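You operate a simulated robot arm through the tools that you are given. There is no shell and no other tool.

You run a simulated robot arm. Do the job below in one go: nothing can be reset, and whatever is moved stays where it is left.

## Task
End the ring test that is on hold and shut the frame down.
Fine: low pressure, stroke to -30 mm, grip pressure knob to 0, pressure off.

The check looks at the end state, three seconds after you hand in, the way a careful person would. Anything else that was tipped, shoved, dropped, spilled or broken makes it a failure.

## Robot
A 7-joint arm with a fingered hand, fixed in place. Base frame: the origin is on the floor under the middle of its stand, x ahead of it, y to its left, z up. Readings come in m, rad, newtons and seconds.
With the tool pointing down near the work surface it reaches from about 0.32 to 0.72 m from the base axis. Its first joint turns from -2.897 to 2.897 rad. Payload 4 kg.
The tool frame sits at the grasp point between the pads (the TCP): z along the fingers, y along the line on which they close. The tips reach 0.026 m beyond it. The gripper opens to 0.148 m; its body begins 0.073 m behind the TCP. The gripper is a hand of 3 fingers: y runs from the thumb to the fingers, the wrist lies at [0, 0, -0.239] in the tool frame, and closing takes about 1.5 s.
Orientation is told as [roll, pitch, yaw] about the base's x, y, z axes, in that order, counted from this pose: with the fingers straight down and closing along the base's y, the tool's x points along the base's -x, its y along +y and its z along -z.

## Interface
- The arm moves only by the tool send_rows. Its argument "series" is a list of rows, each a list of 7 numbers: the shift along the tool's x, y, z in units of 20 mm (1.0 is 20 mm), then the turn, a rotation vector about the tool's x, y, z in units of 6 degrees (1.0 is 6 degrees), then the finger opening in m, from 0 to 0.148. In form: [[dx, dy, dz, rx, ry, rz, fingers], ...]. A call has 1 to 20 rows; each row shifts and turns the commanded pose from where the row before left it, along the tool's axes as they then stand. A call with a number of a shift or a turn outside -1 to 1 is refused whole. A row lasts 0.2 s, in which the tool goes at most 0.05 m and 0.15 rad; a call with a longer step from one row to the next is refused whole, and so is a gripper value outside its range. A pose out of reach is approached as far as the arm can. The call stops where the force on the tool passes 40 N (or 10 N more than at its start, if that is more) or the arm is blocked; 0.2 s more then pass. The fingers move at their own pace (about 0.072 m/s each) and stop on an object; they squeeze with about 24 N. The grip force told is the motor's: it shows also when the fingers shut on nothing. Time passes only in rows, and 0.2 s behind the last, so rows that do not move let the fingers close. It gives the time, the measured TCP pose, the force on the tool (base axes), the opening and the grip force at its end, in the units of the frame above (readings bear some noise), with the torque about the TCP (base axes, N m) and any sound that the robot's microphone picked up.
- Cameras (640 x 400 px; columns grow to the right, rows downward): "scene" is fixed at [0.2366, 0.6357, 1.3904]; the picture's right is [-0.44, -0.90, 0.00], its down [-0.74, 0.36, -0.57] and it looks along [0.51, -0.25, -0.82] (base axes); focal length 214 px, centre (320, 200). "wrist" rides on the gripper at [0.068, -0.039, -0.09] in the tool frame; the picture's right is [0.50, 0.87, 0.00], its down [-0.66, 0.38, -0.65] and it looks along [-0.57, 0.33, 0.76] (tool axes); focal length 222 px, centre (320, 200). There is no depth. A picture from a camera that has moved, and an enlarged one, comes with that camera's place and axes in the base frame and with its lens. The place of the scene camera against the robot may be out by one fixed shift of up to 0.025 m in any direction.
- capture(camera): a new picture of that camera. It takes no simulated time.
- move_column(by): slides the trunk up (or, below 0, down) by that many m; the arm rides with it, the base frame stays. It gives what a move gives, with no picture.
- grasp_type(shape): the hand has 3 fingers and takes this shape, open, in about a second: jaw (thumb against the fingers, like two jaws); tri (thumb and two fingers); tip (a fingertip pinch); poke (one finger out to press); point (the index stretched); flat (the hand flat); cup (the hand cupped); fist (a fist). The gripper value then closes the fingers along that shape, each until it touches; the sizes above hold for jaw. It gives what a move gives, with no picture.
- close_up(camera, box): a new picture of the part [left, top, right, bottom] of that camera's present view, enlarged. It takes no simulated time.
- close_job(): hands the job in; it is judged then, once.

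Places have to be worked out from the pictures, the camera data and where the tool is seen. Open the gripper and draw the arm clear of the work before you hand the job in, unless the task says otherwise.

The tools are called after "Request:" as name(argument=value, ...) on one line, values as JSON. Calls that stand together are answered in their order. send_rows: Moves the arm, as the interface text tells. Its arguments: {"type":"object","properties":{"series":{"type":"array"}},"required":["series"]} The other tools are called the same way: move_column (by) moves the trunk up or down; grasp_type (shape) gives the hand a shape; capture (camera) takes a picture; close_up (camera, box) takes an enlarged picture of a part of a camera's view; close_job () hands the job in.

At the start:

```text
time: 0.0
tool_pos: [0.2303, 0.2274, 1.0532]
ee_rot: [0.0, -0.002, 0.001]
ft_force: [-0.3, 0.3, -0.4]
moment: [0.01, 0.01, 0.04]
finger_gap: 0.1478
gripper_force: 0.0
shape: jaw
trunk travel left (down, up): [-0.525, 0.065]
```

scene: 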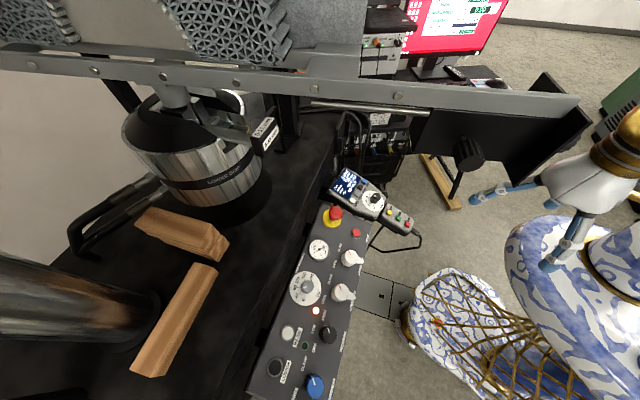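
wrist: 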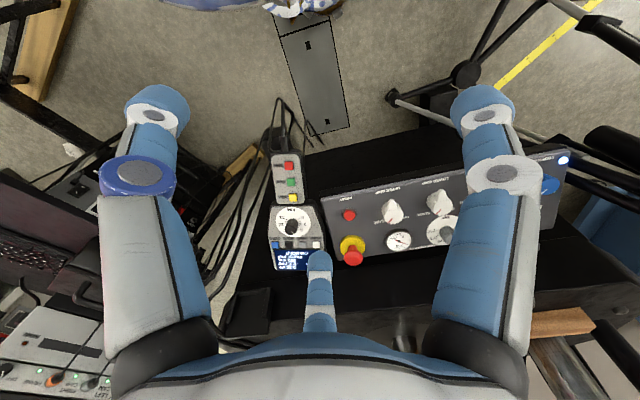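

I start by looking closely at the control panel and pendant in both cameras to read the labels.

Request:
close_up(camera="scene", box=[240, 160, 440, 285])

Request:
close_up(camera="scene", box=[240, 275, 440, 400])

Request:
close_up(camera="wrist", box=[250, 140, 450, 265])

Request:
close_up(camera="wrist", box=[380, 140, 580, 265])

Request:
close_up(camera="scene", box=[340, 0, 520, 112])

```text
3.20 times, centred on (340, 222) of scene
camera zoom: at [0.2366, 0.6357, 1.3904], right [-0.44, -0.9, 0.0], down [-0.74, 0.36, -0.57], along [0.51, -0.25, -0.82], focal length 686 px, centre (256, 128)
```

zoom: 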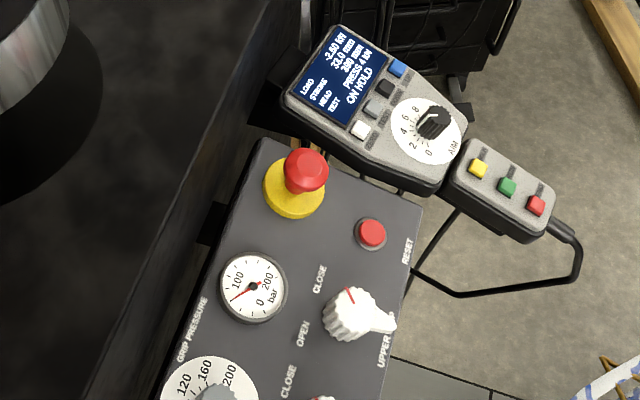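

```text
3.20 times, centred on (340, 338) of scene
camera zoom: at [0.2366, 0.6357, 1.3904], right [-0.44, -0.9, 0.0], down [-0.74, 0.36, -0.57], along [0.51, -0.25, -0.82], focal length 686 px, centre (256, -240)
```

zoom: 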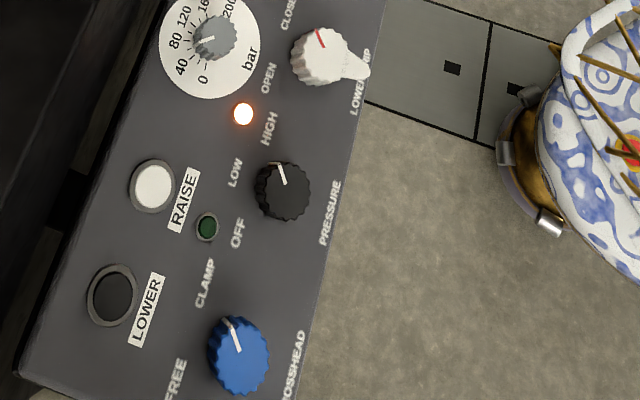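

```text
3.20 times, centred on (350, 202) of wrist
camera zoom: at [0.1612, 0.1907, 1.1426], right [-0.5, 0.87, 0.0], down [0.66, 0.38, 0.65], along [0.57, 0.33, -0.76], focal length 711 px, centre (224, 192)
```

zoom: 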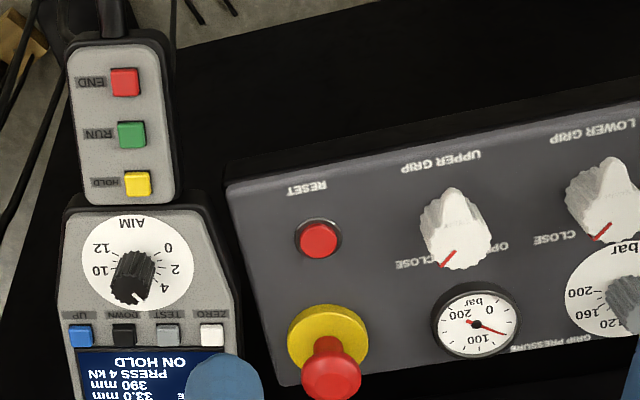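

```text
3.20 times, centred on (480, 202) of wrist
camera zoom: at [0.1612, 0.1907, 1.1426], right [-0.5, 0.87, 0.0], down [0.66, 0.38, 0.65], along [0.57, 0.33, -0.76], focal length 711 px, centre (-192, 192)
```

zoom: 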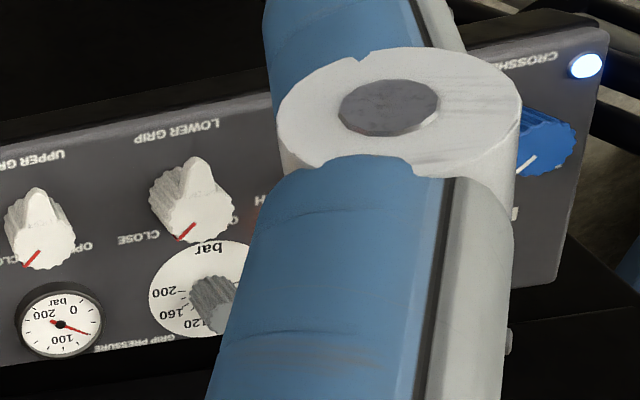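

```text
3.56 times, centred on (430, 56) of scene
camera zoom: at [0.2366, 0.6357, 1.3904], right [-0.44, -0.9, 0.0], down [-0.74, 0.36, -0.57], along [0.51, -0.25, -0.82], focal length 763 px, centre (-71, 712)
```

zoom: 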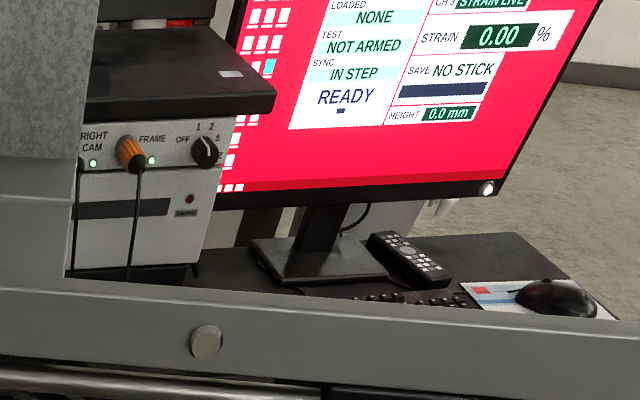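

The pendant shows the test on hold (LOAD −3.6 kN, STROKE 33.0, HEAD 390), with END/RUN/HOLD on its lower part, and the PRESSURE knob on the panel is at HIGH. I switch the hand to the poke shape while it is still high above everything, so I can see where the pressing finger ends up.

Request:
grasp_type(shape="poke")

```text
time: 0.9
tool_pos: [0.2294, 0.2291, 1.053]
ee_rot: [-0.001, 0.002, -0.001]
ft_force: [-0.2, 0.3, 0.6]
moment: [-0.04, 0.03, -0.02]
finger_gap: 0.0001
gripper_force: 0.0
shape: poke
trunk travel left (down, up): [-0.525, 0.065]
```

Now I look at how the poke finger appears, and at the pendant and panel from here.

Request:
capture(camera="wrist")

Request:
capture(camera="scene")

Request:
close_up(camera="scene", box=[440, 100, 640, 225])

```text
taken
camera wrist: at [0.1612, 0.1907, 1.1426], right [-0.5, 0.87, 0.0], down [0.66, 0.38, 0.65], along [0.57, 0.33, -0.76], focal length 222 px, centre (320, 200)
```

wrist: 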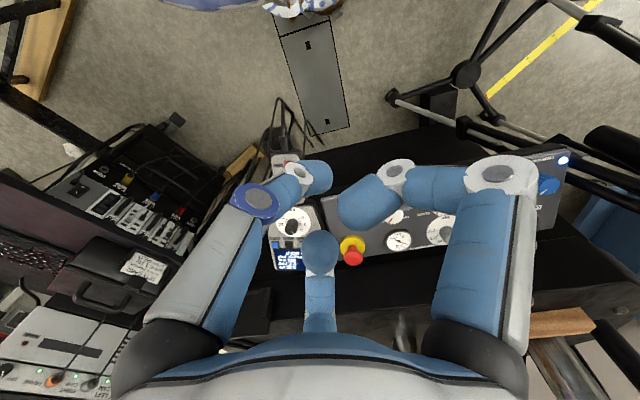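

```text
taken
```

scene: 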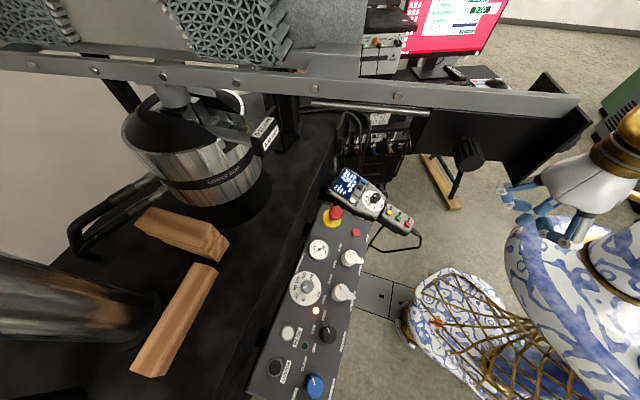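

```text
3.20 times, centred on (540, 162) of scene
camera zoom: at [0.2366, 0.6357, 1.3904], right [-0.44, -0.9, 0.0], down [-0.74, 0.36, -0.57], along [0.51, -0.25, -0.82], focal length 686 px, centre (-384, 320)
```

zoom: 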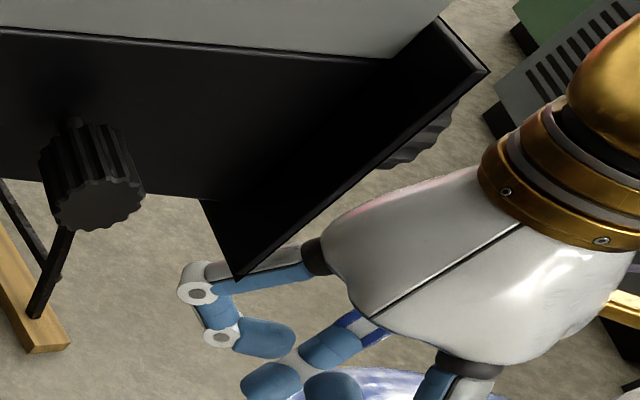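

The black bar with knobs in the scene passes close to the hand in the picture; I zoom in there to judge whether it lies in front of or behind the fingers.

Request:
close_up(camera="scene", box=[480, 160, 576, 220])

Request:
close_up(camera="scene", box=[400, 60, 640, 210])

Request:
close_up(camera="wrist", box=[0, 60, 320, 260])

```text
6.67 times, centred on (528, 190) of scene
camera zoom: at [0.2366, 0.6357, 1.3904], right [-0.44, -0.9, 0.0], down [-0.74, 0.36, -0.57], along [0.51, -0.25, -0.82], focal length 1430 px, centre (-1067, 267)
```

zoom: 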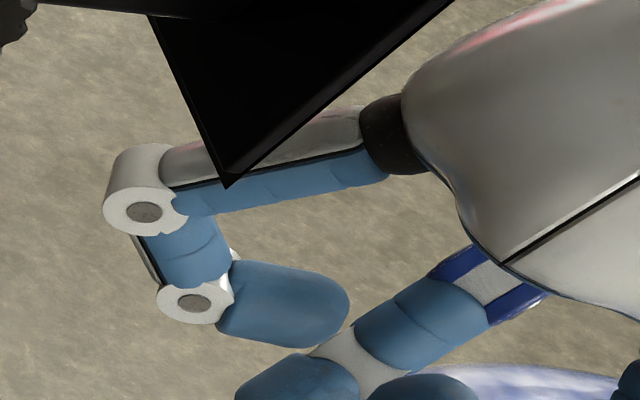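

```text
2.67 times, centred on (520, 135) of scene
camera zoom: at [0.2366, 0.6357, 1.3904], right [-0.44, -0.9, 0.0], down [-0.74, 0.36, -0.57], along [0.51, -0.25, -0.82], focal length 572 px, centre (-213, 373)
```

zoom: 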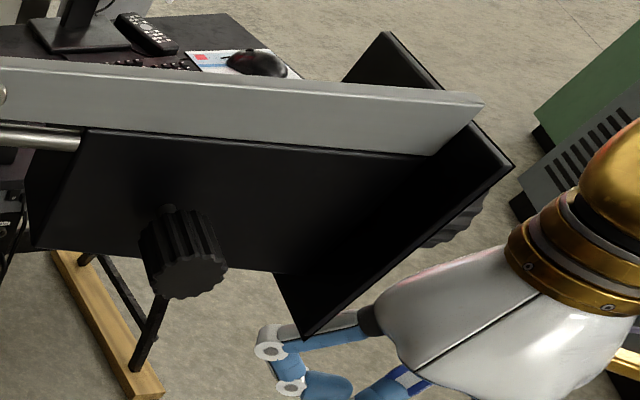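

```text
2.00 times, centred on (160, 160) of wrist
camera zoom: at [0.1612, 0.1907, 1.1426], right [-0.5, 0.87, 0.0], down [0.66, 0.38, 0.65], along [0.57, 0.33, -0.76], focal length 444 px, centre (640, 280)
```

zoom: 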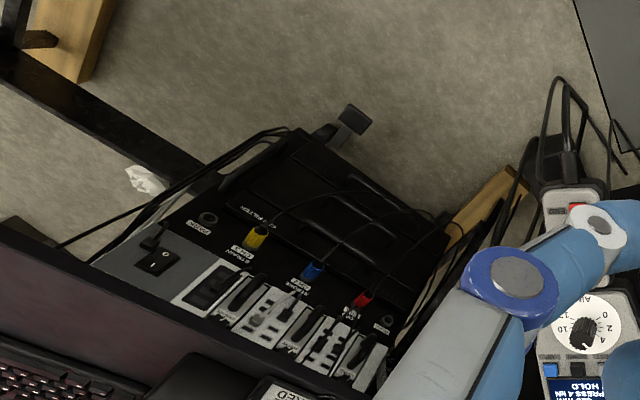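

The black plate's corner covers a finger in the scene view, so that overhead beam is closer to the scene camera than the hand. I want to locate it before moving near, so I tilt the hand back about the TCP (the hand body moves away from the beam) and look up-forward with the wrist camera.

Request:
send_rows(series=[[0, 0, 0, -0.5, -0.87, 0, 0], [0, 0, 0, -0.5, -0.87, 0, 0], [0, 0, 0, -0.5, -0.87, 0, 0], [0, 0, 0, -0.5, -0.87, 0, 0]])

Request:
capture(camera="wrist")

Request:
capture(camera="scene")

```text
time: 1.9
tool_pos: [0.2293, 0.2287, 1.0539]
ee_rot: [0.22, -0.364, -0.039]
ft_force: [-0.7, 0.2, -1.1]
moment: [0.02, -0.02, 0.01]
finger_gap: 0.0001
gripper_force: 23.9
shape: jaw
trunk travel left (down, up): [-0.525, 0.065]
```

```text
taken
camera wrist: at [0.1347, 0.176, 1.1026], right [-0.5, 0.87, 0.0], down [0.37, 0.21, 0.91], along [0.78, 0.45, -0.42], focal length 222 px, centre (320, 200)
```

wrist: 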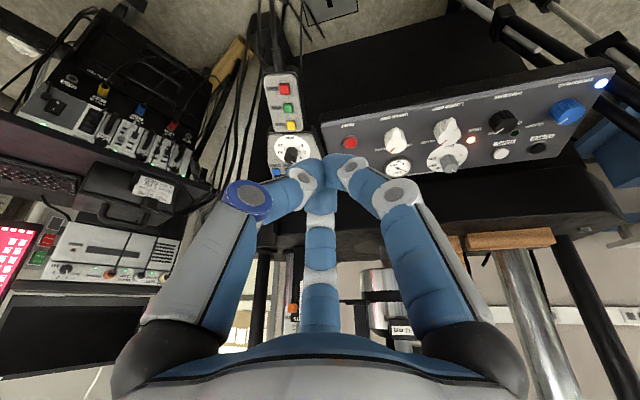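

```text
taken
```

scene: 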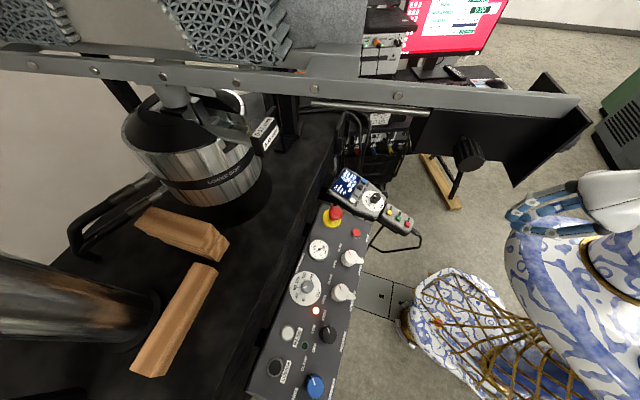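

The beam is still above the view. I tilt a further 24° back to see it.

Request:
send_rows(series=[[0, 0, 0, -0.5, -0.87, 0, 0], [0, 0, 0, -0.5, -0.87, 0, 0], [0, 0, 0, -0.5, -0.87, 0, 0], [0, 0, 0, -0.5, -0.87, 0, 0]])

Request:
capture(camera="wrist")

```text
time: 2.9
tool_pos: [0.2416, 0.2802, 1.1032]
ee_rot: [0.507, -0.701, -0.189]
ft_force: [0.4, -0.8, -0.3]
moment: [0.03, 0.0, 0.01]
finger_gap: 0.0
gripper_force: 24.2
shape: jaw
out of reach, approached as far as the arm can: row 1, 2, 3, 4
trunk travel left (down, up): [-0.525, 0.065]
```

```text
taken
camera wrist: at [0.1377, 0.2225, 1.1037], right [-0.5, 0.87, 0.0], down [0.01, 0.01, 1.0], along [0.87, 0.5, -0.02], focal length 222 px, centre (320, 200)
```

wrist: 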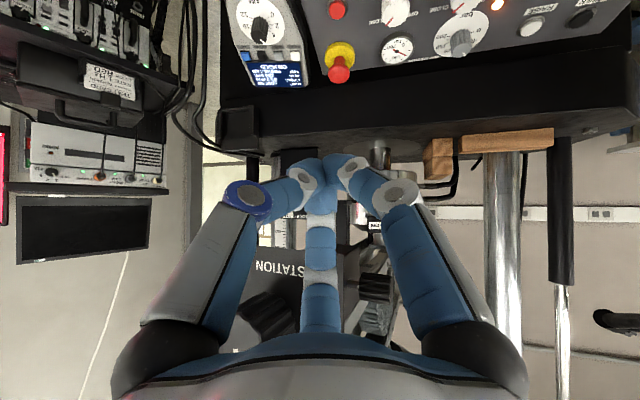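

No beam is visible up to about 25–35° above the hand's level, so it sits higher and near the scene camera; lowering the trunk keeps the arm well under it. I reverse the tilt to point the tool straight down again.

Request:
send_rows(series=[[0, 0, 0, 0.5, 0.87, 0, 0], [0, 0, 0, 0.5, 0.87, 0, 0], [0, 0, 0, 0.5, 0.87, 0, 0], [0, 0, 0, 0.5, 0.87, 0, 0], [0, 0, 0, 0.5, 0.87, 0, 0], [0, 0, 0, 0.5, 0.87, 0, 0], [0, 0, 0, 0.5, 0.87, 0, 0], [0, 0, 0, 0.5, 0.87, 0, 0], [0, 0, 0, 0, 0, 0, 0]])

Request:
grasp_type(shape="poke")

Request:
send_rows(series=[[0, 0, 0, 0, 0, 0, 0.148]])

Request:
capture(camera="wrist")

```text
time: 4.6
tool_pos: [0.2358, 0.2768, 1.104]
ee_rot: [0.034, -0.064, 0.0]
ft_force: [-28.6, -17.6, 3.2]
moment: [1.47, -2.74, -1.08]
finger_gap: 0.0
gripper_force: 24.1
shape: jaw
trunk travel left (down, up): [-0.525, 0.065]
stopped in row 8: the force on the tool passed its limit at 48 N (the readings are from after the stop); the commanded pose is now the measured one
```

```text
time: 5.5
tool_pos: [0.2336, 0.2749, 1.1011]
ee_rot: [0.03, -0.062, 0.0]
ft_force: [-41.3, -27.2, -24.1]
moment: [1.05, -1.59, -0.76]
finger_gap: 0.0
gripper_force: 0.1
shape: poke
trunk travel left (down, up): [-0.525, 0.065]
```

```text
time: 5.9
tool_pos: [0.2338, 0.2758, 1.1012]
ee_rot: [0.029, -0.061, -0.001]
ft_force: [-42.1, -26.9, -25.0]
moment: [1.0, -1.57, -0.77]
finger_gap: 0.0
gripper_force: 0.1
shape: poke
trunk travel left (down, up): [-0.525, 0.065]
```

```text
taken
camera wrist: at [0.1603, 0.2345, 1.1857], right [-0.5, 0.87, -0.01], down [0.61, 0.36, 0.7], along [0.61, 0.35, -0.71], focal length 222 px, centre (320, 200)
```

wrist: 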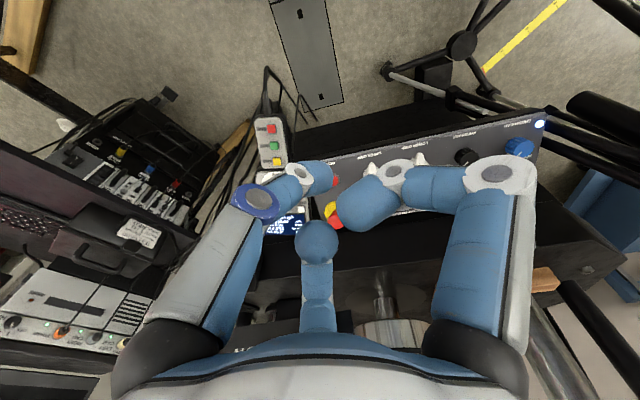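

The hand touched something (force toward −x, −y), presumably the overhead bar, after the arm had drifted +y and up. I check the scene before backing off.

Request:
capture(camera="scene")

Request:
close_up(camera="scene", box=[440, 60, 640, 185])

```text
taken
```

scene: 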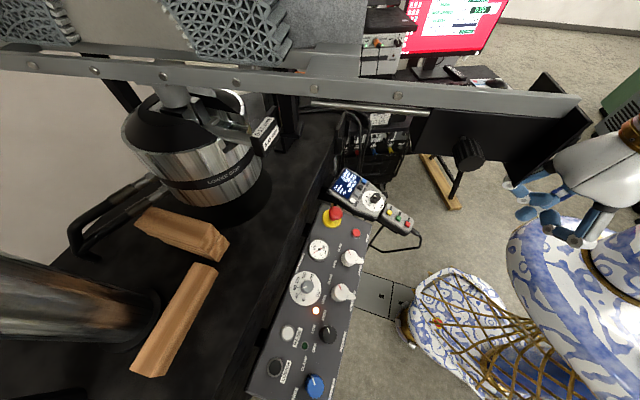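

```text
3.20 times, centred on (540, 122) of scene
camera zoom: at [0.2366, 0.6357, 1.3904], right [-0.44, -0.9, 0.0], down [-0.74, 0.36, -0.57], along [0.51, -0.25, -0.82], focal length 686 px, centre (-384, 448)
```

zoom: 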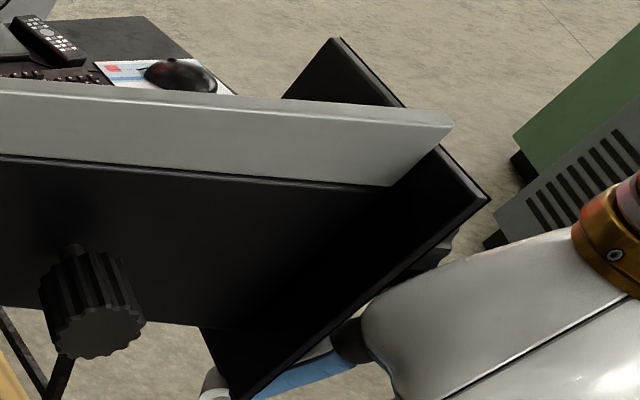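

The bar hasn't shifted in the picture. I back the hand off along the contact force (−x, −y, down) in small steps.

Request:
send_rows(series=[[0.4, -0.3, 0.25, 0, 0, 0, 0.148], [0.4, -0.3, 0.25, 0, 0, 0, 0.148], [0, 0, 0, 0, 0, 0, 0.148]])

```text
time: 6.7
tool_pos: [0.2241, 0.2684, 1.0907]
ee_rot: [0.034, -0.065, 0.0]
ft_force: [-0.2, -0.3, 0.6]
moment: [0.0, 0.01, -0.02]
finger_gap: 0.0002
gripper_force: 0.0
shape: poke
trunk travel left (down, up): [-0.525, 0.065]
```

Contact is released (0 N) and 0.148 keeps the poke shape. From the contact torque the black plate's lower edge is about (0.29, 0.30, 1.18). I lower the trunk to get well beneath it, watching the forces.

Request:
move_column(by=-0.08)

```text
time: 7.9
tool_pos: [0.2256, 0.2673, 1.0092]
ee_rot: [0.034, -0.063, 0.001]
ft_force: [0.3, 0.1, -0.2]
moment: [0.01, 0.0, 0.02]
finger_gap: 0.0
gripper_force: 0.0
shape: poke
trunk travel left (down, up): [-0.445, 0.145]
```

Clean motion. I straighten the tool to vertical and shift slightly back toward the start xy, then lower a bit more.

Request:
send_rows(series=[[0, -0.5, 0, 0.3, 0.55, 0, 0.148], [0, -0.5, 0, 0, 0, 0, 0.148], [0, -0.5, 0, 0, 0, 0, 0.148], [0, 0, 0, 0, 0, 0, 0.148]])

Request:
move_column(by=-0.1)

Request:
capture(camera="wrist")

Request:
capture(camera="scene")

```text
time: 8.9
tool_pos: [0.2254, 0.2357, 1.0072]
ee_rot: [0.002, -0.005, 0.0]
ft_force: [-0.2, -0.4, -0.1]
moment: [0.05, -0.01, -0.02]
finger_gap: 0.0
gripper_force: 0.0
shape: poke
trunk travel left (down, up): [-0.445, 0.145]
```

```text
time: 10.2
tool_pos: [0.2255, 0.2358, 0.9087]
ee_rot: [0.002, -0.006, 0.0]
ft_force: [-0.5, -0.4, 0.5]
moment: [0.03, 0.02, 0.02]
finger_gap: 0.0
gripper_force: 0.0
shape: poke
trunk travel left (down, up): [-0.345, 0.245]
```

```text
taken
camera wrist: at [0.1563, 0.1983, 0.9968], right [-0.5, 0.87, 0.0], down [0.65, 0.38, 0.66], along [0.57, 0.33, -0.75], focal length 222 px, centre (320, 200)
```

wrist: 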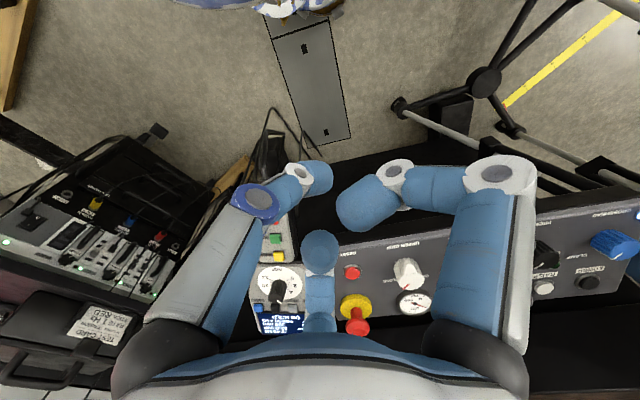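

```text
taken
```

scene: 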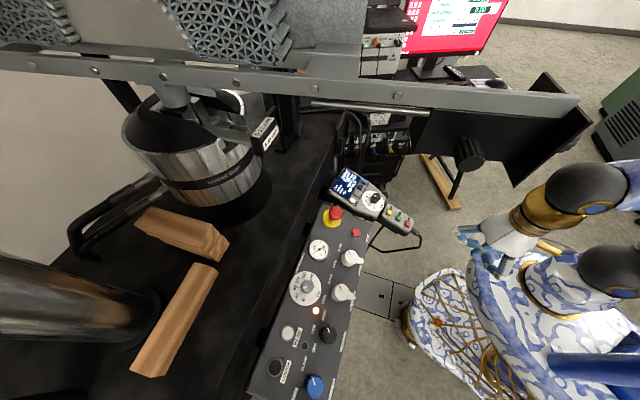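

The trunk move was clean and RESET triangulates to about (0.440, 0.429, 0.779). Now I zoom in to identify which finger is stretched in the poke shape.

Request:
close_up(camera="wrist", box=[160, 130, 480, 330])

Request:
close_up(camera="scene", box=[440, 190, 560, 265])

```text
2.00 times, centred on (320, 230) of wrist
camera zoom: at [0.1563, 0.1983, 0.9968], right [-0.5, 0.87, 0.0], down [0.65, 0.38, 0.66], along [0.57, 0.33, -0.75], focal length 444 px, centre (320, 140)
```

zoom: 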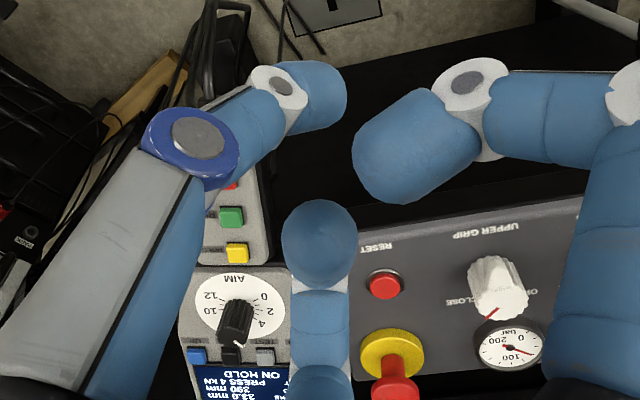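

```text
5.33 times, centred on (500, 228) of scene
camera zoom: at [0.2366, 0.6357, 1.3904], right [-0.44, -0.9, 0.0], down [-0.74, 0.36, -0.57], along [0.51, -0.25, -0.82], focal length 1144 px, centre (-640, 53)
```

zoom: 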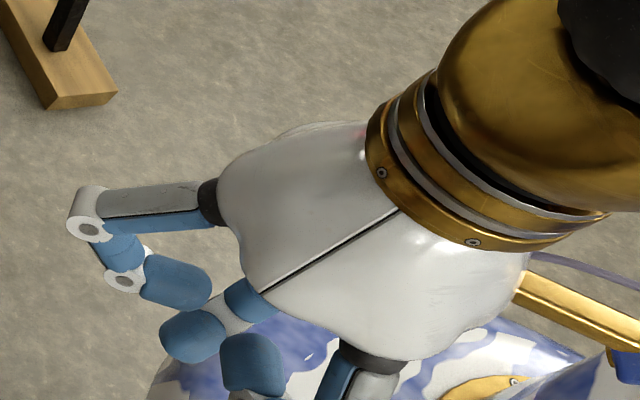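

The thumb is the stretched poke finger, its tip appearing on the tool axis roughly 28 mm beyond the TCP. The overhead bar's plates seem to bottom out near z≈1.15, so I lower the trunk further and then approach END with a tilted hand, keeping the wrist well under them.

Request:
move_column(by=-0.07)

Request:
send_rows(series=[[0, 0, 0, -0.5, -0.87, 0, 0.148], [0, 0, 0, -0.5, -0.87, 0, 0.148], [0, 0, 0, -0.5, -0.87, 0, 0.148], [0, 0, 0, 0, 0, 0, 0.148]])

Request:
capture(camera="wrist")

Request:
capture(camera="scene")

```text
time: 11.3
tool_pos: [0.2249, 0.2358, 0.8371]
ee_rot: [0.001, -0.006, 0.001]
ft_force: [-0.5, 0.2, 0.1]
moment: [-0.04, 0.02, 0.0]
finger_gap: 0.0
gripper_force: 0.0
shape: poke
trunk travel left (down, up): [-0.275, 0.315]
```

```text
time: 12.3
tool_pos: [0.2257, 0.2368, 0.8374]
ee_rot: [0.164, -0.277, -0.023]
ft_force: [0.4, -0.2, 0.4]
moment: [-0.01, 0.04, 0.01]
finger_gap: 0.0
gripper_force: 0.1
shape: poke
trunk travel left (down, up): [-0.275, 0.315]
```

```text
taken
camera wrist: at [0.1356, 0.1868, 0.8984], right [-0.5, 0.87, 0.0], down [0.44, 0.26, 0.86], along [0.74, 0.43, -0.51], focal length 222 px, centre (320, 200)
```

wrist: 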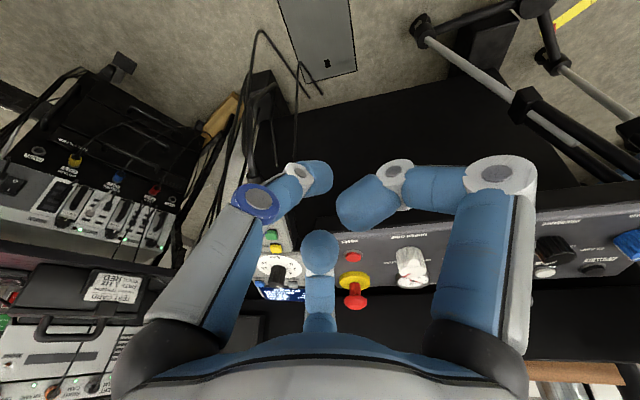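

```text
taken
```

scene: 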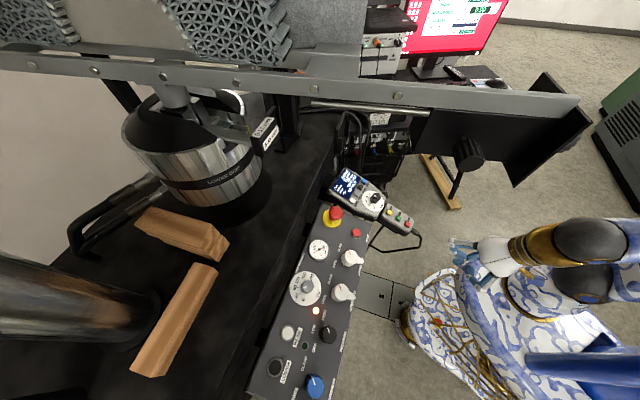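

Good baseline now. I zoom in to triangulate pendant and panel features from this lower view.

Request:
close_up(camera="wrist", box=[230, 210, 390, 310])

Request:
close_up(camera="wrist", box=[330, 200, 640, 310])

```text
4.00 times, centred on (310, 260) of wrist
camera zoom: at [0.1356, 0.1868, 0.8984], right [-0.5, 0.87, 0.0], down [0.44, 0.26, 0.86], along [0.74, 0.43, -0.51], focal length 888 px, centre (360, -40)
```

zoom: 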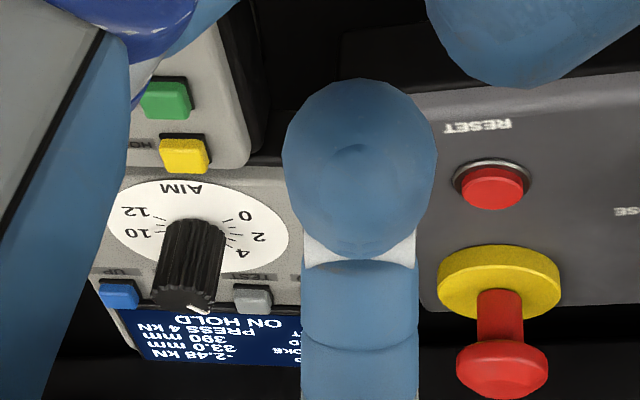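

```text
2.06 times, centred on (485, 255) of wrist
camera zoom: at [0.1356, 0.1868, 0.8984], right [-0.5, 0.87, 0.0], down [0.44, 0.26, 0.86], along [0.74, 0.43, -0.51], focal length 459 px, centre (-21, 86)
```

zoom: 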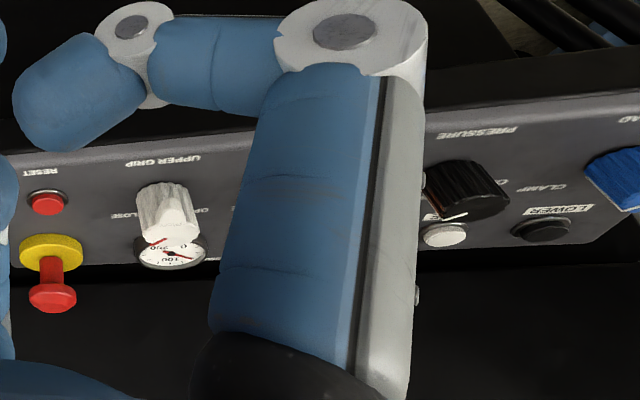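

Triangulation gives END ≈ (0.390, 0.254, 0.776) with the keypad tilted about 15° toward the robot, so the current 18° tilt is nearly normal to it. I move halfway toward a hover point above END and check.

Request:
send_rows(series=[[-0.88, 0.023, 0.3, 0, 0, 0, 0.148], [-0.88, 0.023, 0.3, 0, 0, 0, 0.148], [-0.88, 0.023, 0.3, 0, 0, 0, 0.148], [-0.88, 0.023, 0.3, 0, 0, 0, 0.148]])

Request:
capture(camera="scene")

Request:
capture(camera="wrist")

```text
time: 13.3
tool_pos: [0.3011, 0.2397, 0.8351]
ee_rot: [0.164, -0.276, -0.022]
ft_force: [-0.6, 0.3, 0.5]
moment: [-0.01, 0.01, -0.01]
finger_gap: 0.0
gripper_force: 0.0
shape: poke
trunk travel left (down, up): [-0.275, 0.315]
```

```text
taken
```

scene: 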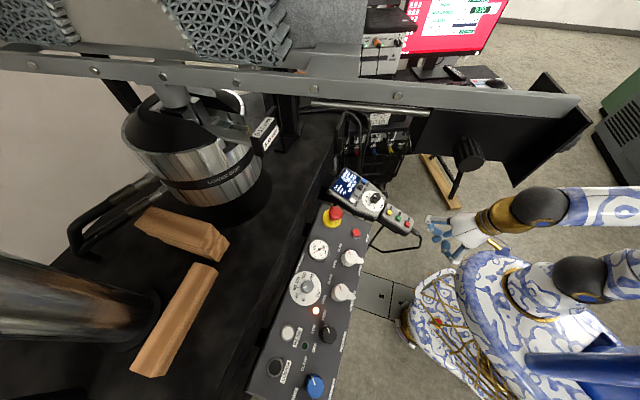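

```text
taken
camera wrist: at [0.2114, 0.19, 0.8945], right [-0.5, 0.87, 0.0], down [0.44, 0.26, 0.86], along [0.74, 0.43, -0.51], focal length 222 px, centre (320, 200)
```

wrist: 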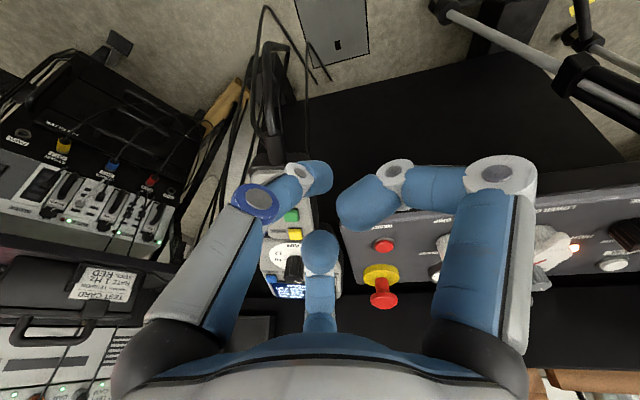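

Motion is clean, the wrist and forearm are well below the bar. I continue the remaining half to hover over END.

Request:
send_rows(series=[[-0.88, 0.023, 0.3, 0, 0, 0, 0.148], [-0.88, 0.023, 0.3, 0, 0, 0, 0.148], [-0.88, 0.023, 0.3, 0, 0, 0, 0.148], [-0.88, 0.023, 0.3, 0, 0, 0, 0.148], [0, 0, 0, 0, 0, 0, 0.148]])

Request:
close_up(camera="scene", box=[320, 160, 480, 260])

Request:
capture(camera="wrist")

```text
time: 14.5
tool_pos: [0.3734, 0.244, 0.8315]
ee_rot: [0.165, -0.278, -0.024]
ft_force: [-0.1, -0.6, 0.0]
moment: [0.01, 0.0, -0.03]
finger_gap: 0.0
gripper_force: 0.1
shape: poke
trunk travel left (down, up): [-0.275, 0.315]
```

```text
4.00 times, centred on (400, 210) of scene
camera zoom: at [0.2366, 0.6357, 1.3904], right [-0.44, -0.9, 0.0], down [-0.74, 0.36, -0.57], along [0.51, -0.25, -0.82], focal length 858 px, centre (0, 160)
```

zoom: 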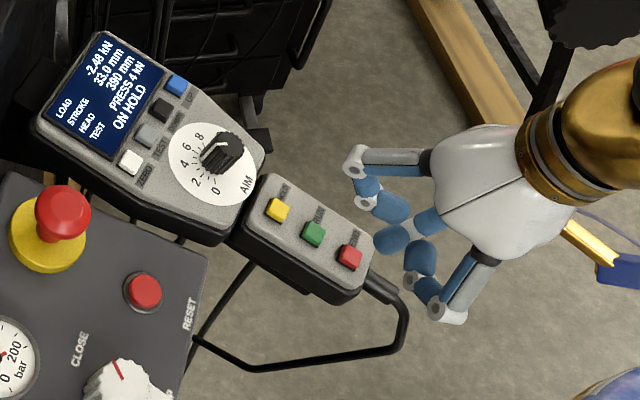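

```text
taken
camera wrist: at [0.2841, 0.1944, 0.8923], right [-0.5, 0.87, 0.0], down [0.44, 0.26, 0.86], along [0.74, 0.43, -0.51], focal length 222 px, centre (320, 200)
```

wrist: 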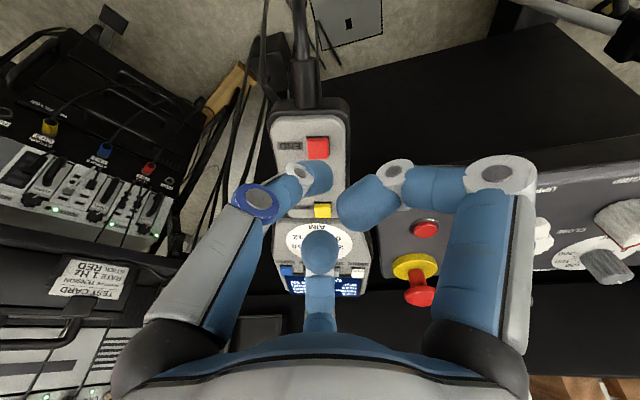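

END now sits exactly where predicted (px 317,147 vs 318,149 expected), and the scene view agrees the tip is about 30 mm above it along the tool axis. I go down along the tool axis 24 mm and check the force.

Request:
send_rows(series=[[0, 0, 0.3, 0, 0, 0, 0.148], [0, 0, 0.3, 0, 0, 0, 0.148], [0, 0, 0.3, 0, 0, 0, 0.148], [0, 0, 0.3, 0, 0, 0, 0.148]])

Request:
close_up(camera="scene", box=[320, 160, 480, 260])

Request:
close_up(camera="wrist", box=[240, 100, 400, 200])

```text
time: 15.5
tool_pos: [0.3792, 0.2478, 0.8084]
ee_rot: [0.162, -0.275, -0.022]
ft_force: [-0.6, 0.4, 0.3]
moment: [-0.01, -0.04, 0.02]
finger_gap: 0.0
gripper_force: 0.1
shape: poke
trunk travel left (down, up): [-0.275, 0.315]
```

```text
4.00 times, centred on (400, 210) of scene
camera zoom: at [0.2366, 0.6357, 1.3904], right [-0.44, -0.9, 0.0], down [-0.74, 0.36, -0.57], along [0.51, -0.25, -0.82], focal length 858 px, centre (0, 160)
```

zoom: 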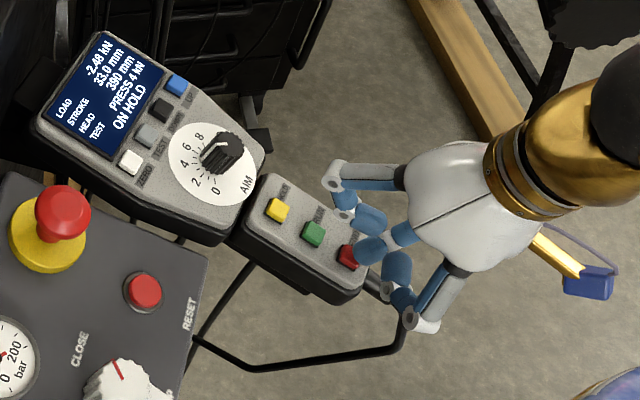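

```text
4.00 times, centred on (320, 150) of wrist
camera zoom: at [0.2905, 0.1988, 0.8685], right [-0.5, 0.87, 0.0], down [0.44, 0.26, 0.86], along [0.74, 0.43, -0.51], focal length 888 px, centre (320, 400)
```

zoom: 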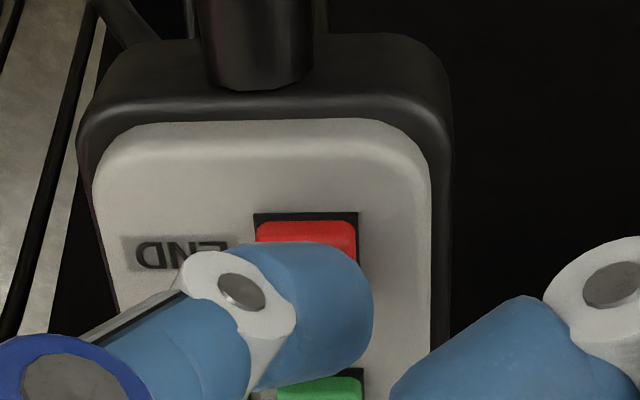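

Tip is a few millimetres above END and well aligned in both views. I press in small steps.

Request:
send_rows(series=[[0, 0, 0.15, 0, 0, 0, 0.148], [0, 0, 0.15, 0, 0, 0, 0.148]])

Request:
close_up(camera="scene", box=[320, 160, 480, 260])

```text
time: 16.1
tool_pos: [0.3805, 0.2497, 0.8035]
ee_rot: [0.164, -0.277, -0.022]
ft_force: [-1.5, -1.7, 2.2]
moment: [-0.01, 0.03, -0.01]
finger_gap: 0.0
gripper_force: 0.1
shape: poke
trunk travel left (down, up): [-0.275, 0.315]
heard: click
```

```text
4.00 times, centred on (400, 210) of scene
camera zoom: at [0.2366, 0.6357, 1.3904], right [-0.44, -0.9, 0.0], down [-0.74, 0.36, -0.57], along [0.51, -0.25, -0.82], focal length 858 px, centre (0, 160)
```

zoom: 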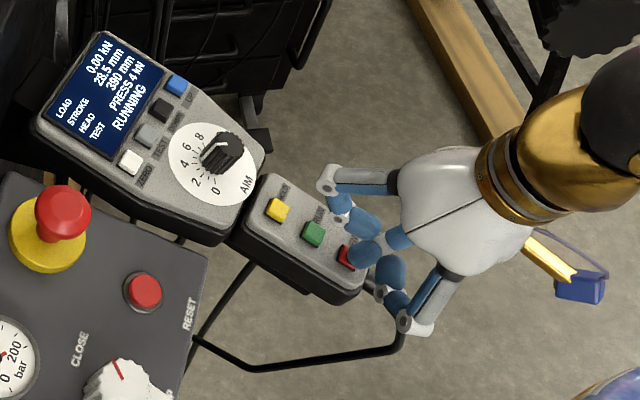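

A click; the display now reads LOAD 0.00, STROKE 28.5 – it is retracting. I release the button and look at the display again.

Request:
send_rows(series=[[0, 0, -0.4, 0, 0, 0, 0.148], [0, 0, -0.8, 0, 0, 0, 0.148], [0, 0, 0, 0, 0, 0, 0.148]])

Request:
close_up(camera="scene", box=[320, 160, 400, 210])

Request:
capture(camera="scene")

```text
time: 16.9
tool_pos: [0.3748, 0.2463, 0.8265]
ee_rot: [0.163, -0.277, -0.024]
ft_force: [0.0, 0.7, -0.4]
moment: [-0.03, 0.01, 0.0]
finger_gap: 0.0
gripper_force: 0.0
shape: poke
trunk travel left (down, up): [-0.275, 0.315]
```

```text
8.00 times, centred on (360, 185) of scene
camera zoom: at [0.2366, 0.6357, 1.3904], right [-0.44, -0.9, 0.0], down [-0.74, 0.36, -0.57], along [0.51, -0.25, -0.82], focal length 1716 px, centre (0, 320)
```

zoom: 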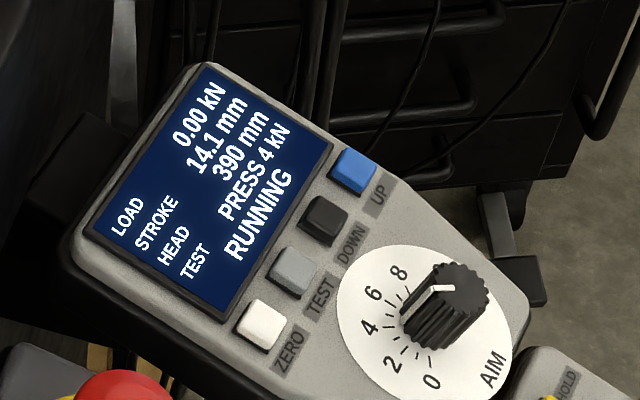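

```text
taken
```

scene: 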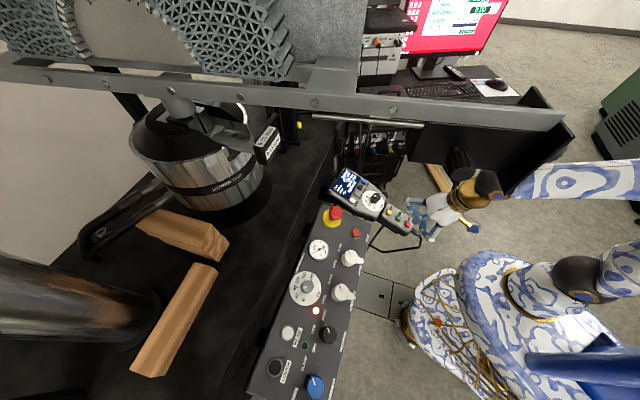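

Important: the overhead bar is attached to the moving actuator and is coming down as the stroke drops. I retreat the hand straight back toward the robot right away so that it can't come down on my wrist.

Request:
send_rows(series=[[0.82, -0.475, -0.316, 0, 0, 0, 0.148], [0.82, -0.475, -0.316, 0, 0, 0, 0.148], [0.82, -0.475, -0.316, 0, 0, 0, 0.148], [0.82, -0.475, -0.316, 0, 0, 0, 0.148]])

Request:
close_up(camera="scene", box=[320, 160, 400, 210])

Request:
capture(camera="scene")

```text
time: 17.9
tool_pos: [0.3072, 0.2049, 0.8259]
ee_rot: [0.161, -0.275, -0.023]
ft_force: [-0.5, -0.2, -1.4]
moment: [-0.02, 0.02, 0.0]
finger_gap: 0.0001
gripper_force: 0.0
shape: poke
trunk travel left (down, up): [-0.275, 0.315]
```

```text
8.00 times, centred on (360, 185) of scene
camera zoom: at [0.2366, 0.6357, 1.3904], right [-0.44, -0.9, 0.0], down [-0.74, 0.36, -0.57], along [0.51, -0.25, -0.82], focal length 1716 px, centre (0, 320)
```

zoom: 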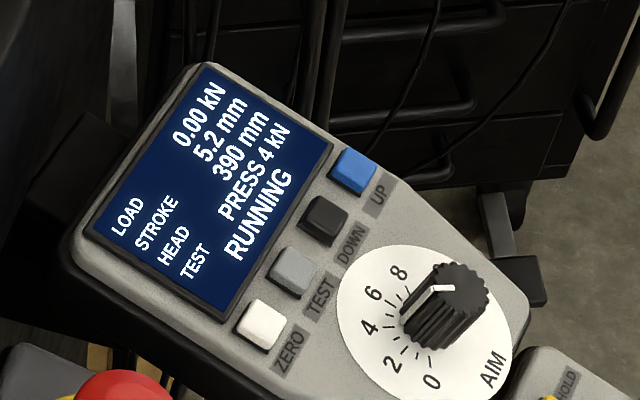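

```text
taken
```

scene: 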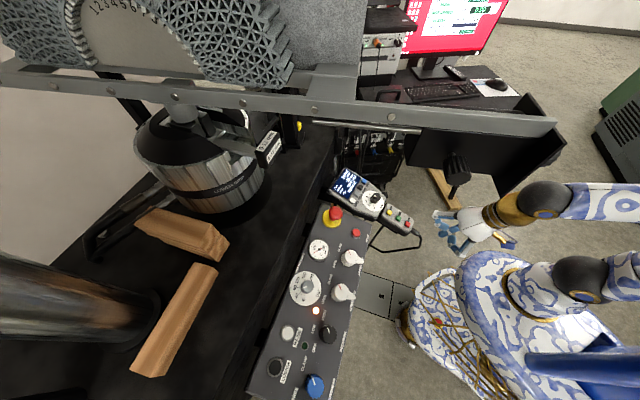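

Stroke is at 5.2 mm and falling; the hand is clear. I wait for it to settle.

Request:
send_rows(series=[[0, 0, 0, 0, 0, 0, 0.148], [0, 0, 0, 0, 0, 0, 0.148], [0, 0, 0, 0, 0, 0, 0.148], [0, 0, 0, 0, 0, 0, 0.148], [0, 0, 0, 0, 0, 0, 0.148], [0, 0, 0, 0, 0, 0, 0.148], [0, 0, 0, 0, 0, 0, 0.148], [0, 0, 0, 0, 0, 0, 0.148]])

Request:
close_up(camera="scene", box=[320, 160, 400, 210])

Request:
capture(camera="scene")

Request:
capture(camera="wrist")

```text
time: 19.7
tool_pos: [0.3067, 0.2059, 0.8264]
ee_rot: [0.165, -0.276, -0.023]
ft_force: [0.1, 1.5, -0.1]
moment: [0.01, 0.01, 0.0]
finger_gap: 0.0001
gripper_force: 0.1
shape: poke
trunk travel left (down, up): [-0.275, 0.315]
```

```text
8.00 times, centred on (360, 185) of scene
camera zoom: at [0.2366, 0.6357, 1.3904], right [-0.44, -0.9, 0.0], down [-0.74, 0.36, -0.57], along [0.51, -0.25, -0.82], focal length 1716 px, centre (0, 320)
```

zoom: 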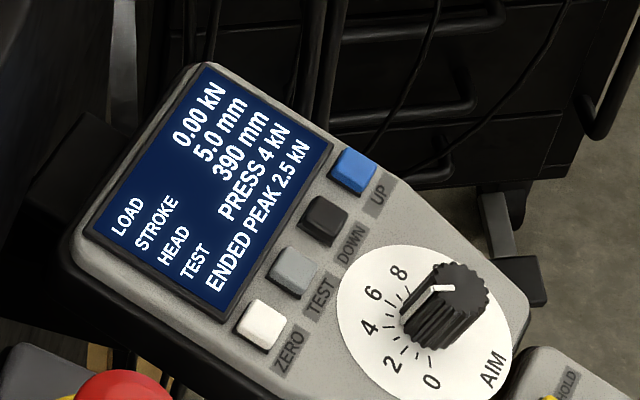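

```text
taken
```

scene: 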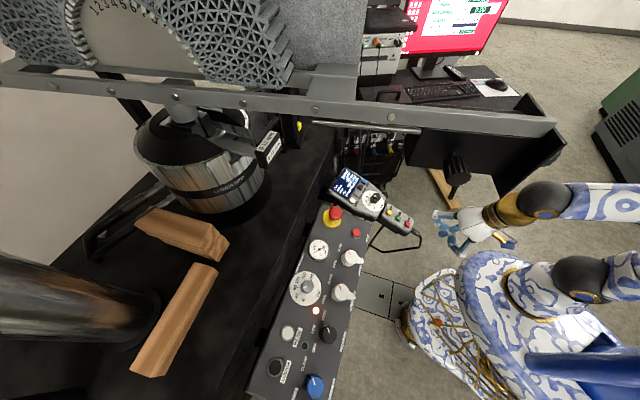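

```text
taken
camera wrist: at [0.2171, 0.1557, 0.8862], right [-0.5, 0.87, 0.0], down [0.44, 0.26, 0.86], along [0.74, 0.43, -0.51], focal length 222 px, centre (320, 200)
```

wrist: 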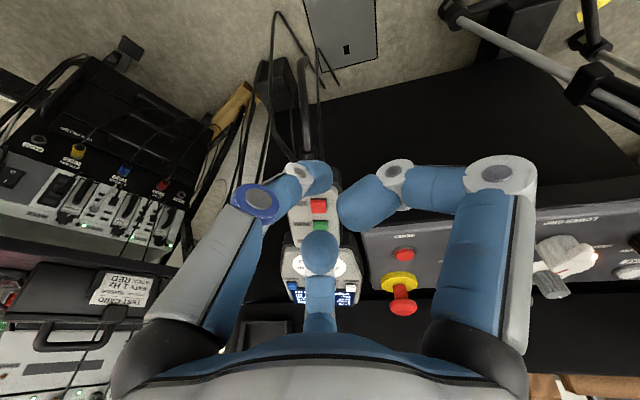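

The test has ended ("ENDED PEAK 2.5 kN", stroke 5.0 mm). Next is the PRESSURE knob (≈(0.232, 0.621, 0.80)) on the panel, which tilts about 20° toward the robot; I zoom the scene view on the knobs and on the bar's end plate.

Request:
close_up(camera="scene", box=[272, 300, 368, 360])

Request:
close_up(camera="scene", box=[272, 225, 368, 315])

Request:
close_up(camera="scene", box=[400, 80, 600, 205])

```text
6.67 times, centred on (320, 330) of scene
camera zoom: at [0.2366, 0.6357, 1.3904], right [-0.44, -0.9, 0.0], down [-0.74, 0.36, -0.57], along [0.51, -0.25, -0.82], focal length 1430 px, centre (320, -667)
```

zoom: 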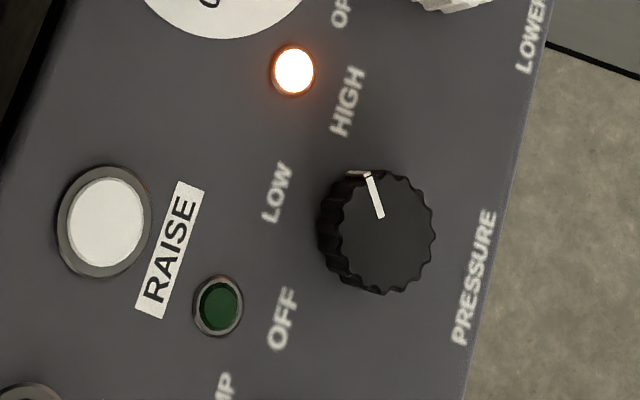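

```text
4.44 times, centred on (320, 270) of scene
camera zoom: at [0.2366, 0.6357, 1.3904], right [-0.44, -0.9, 0.0], down [-0.74, 0.36, -0.57], along [0.51, -0.25, -0.82], focal length 953 px, centre (320, -111)
```

zoom: 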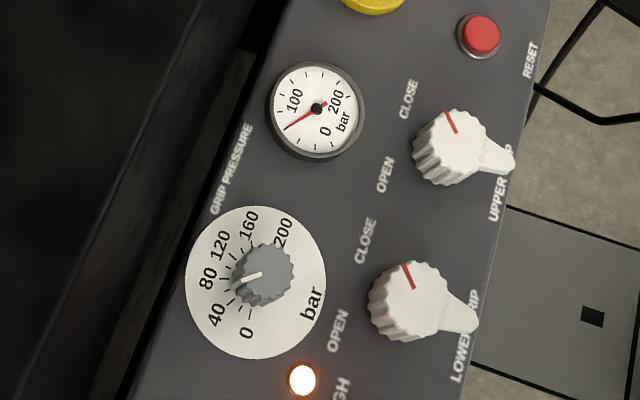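

```text
3.20 times, centred on (500, 142) of scene
camera zoom: at [0.2366, 0.6357, 1.3904], right [-0.44, -0.9, 0.0], down [-0.74, 0.36, -0.57], along [0.51, -0.25, -0.82], focal length 686 px, centre (-256, 384)
```

zoom: 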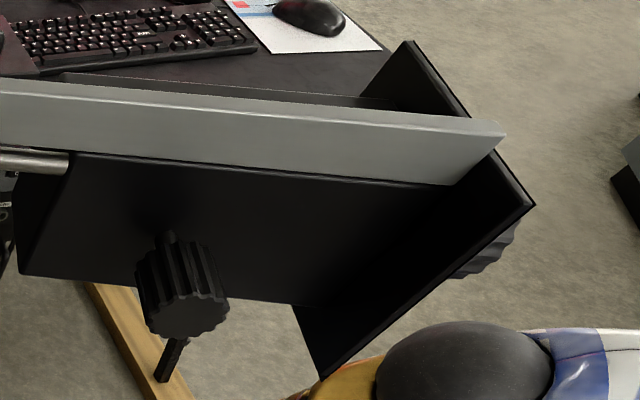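

Labels: from the text direction, HIGH is at about +60°, LOW at 0°, OFF at −60° (so turn ~60° counter-clockwise per step), and the grip dial reads ≈60 bar, needing ~60° counter-clockwise to reach 0. I move the hand back-left and up, away from the bar, toward the panel's left part.

Request:
send_rows(series=[[0.506, 0.816, -0.295, 0, 0, 0, 0.148], [0.506, 0.816, -0.295, 0, 0, 0, 0.148], [0.506, 0.816, -0.295, 0, 0, 0, 0.148], [0.506, 0.816, -0.295, 0, 0, 0, 0.148], [0.506, 0.816, -0.295, 0, 0, 0, 0.148], [0.506, 0.816, -0.295, 0, 0, 0, 0.148], [0.506, 0.816, -0.295, 0, 0, 0, 0.148], [0.506, 0.816, -0.295, 0, 0, 0, 0.148], [0.506, 0.816, -0.295, 0, 0, 0, 0.148], [0.506, 0.816, -0.295, 0, 0, 0, 0.148]])

Request:
capture(camera="wrist")

Request:
capture(camera="scene")

```text
time: 21.9
tool_pos: [0.1866, 0.359, 0.8813]
ee_rot: [0.165, -0.277, -0.024]
ft_force: [-0.9, 0.3, 0.1]
moment: [0.03, -0.01, -0.01]
finger_gap: 0.0
gripper_force: 0.0
shape: poke
trunk travel left (down, up): [-0.275, 0.315]
```

```text
taken
camera wrist: at [0.0976, 0.3096, 0.9415], right [-0.5, 0.87, 0.0], down [0.44, 0.26, 0.86], along [0.74, 0.43, -0.51], focal length 222 px, centre (320, 200)
```

wrist: 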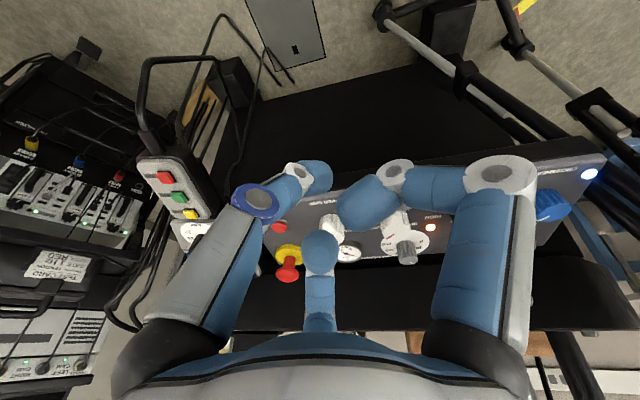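

```text
taken
```

scene: 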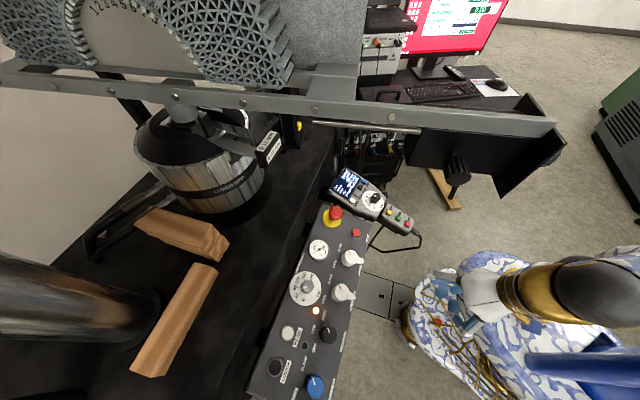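

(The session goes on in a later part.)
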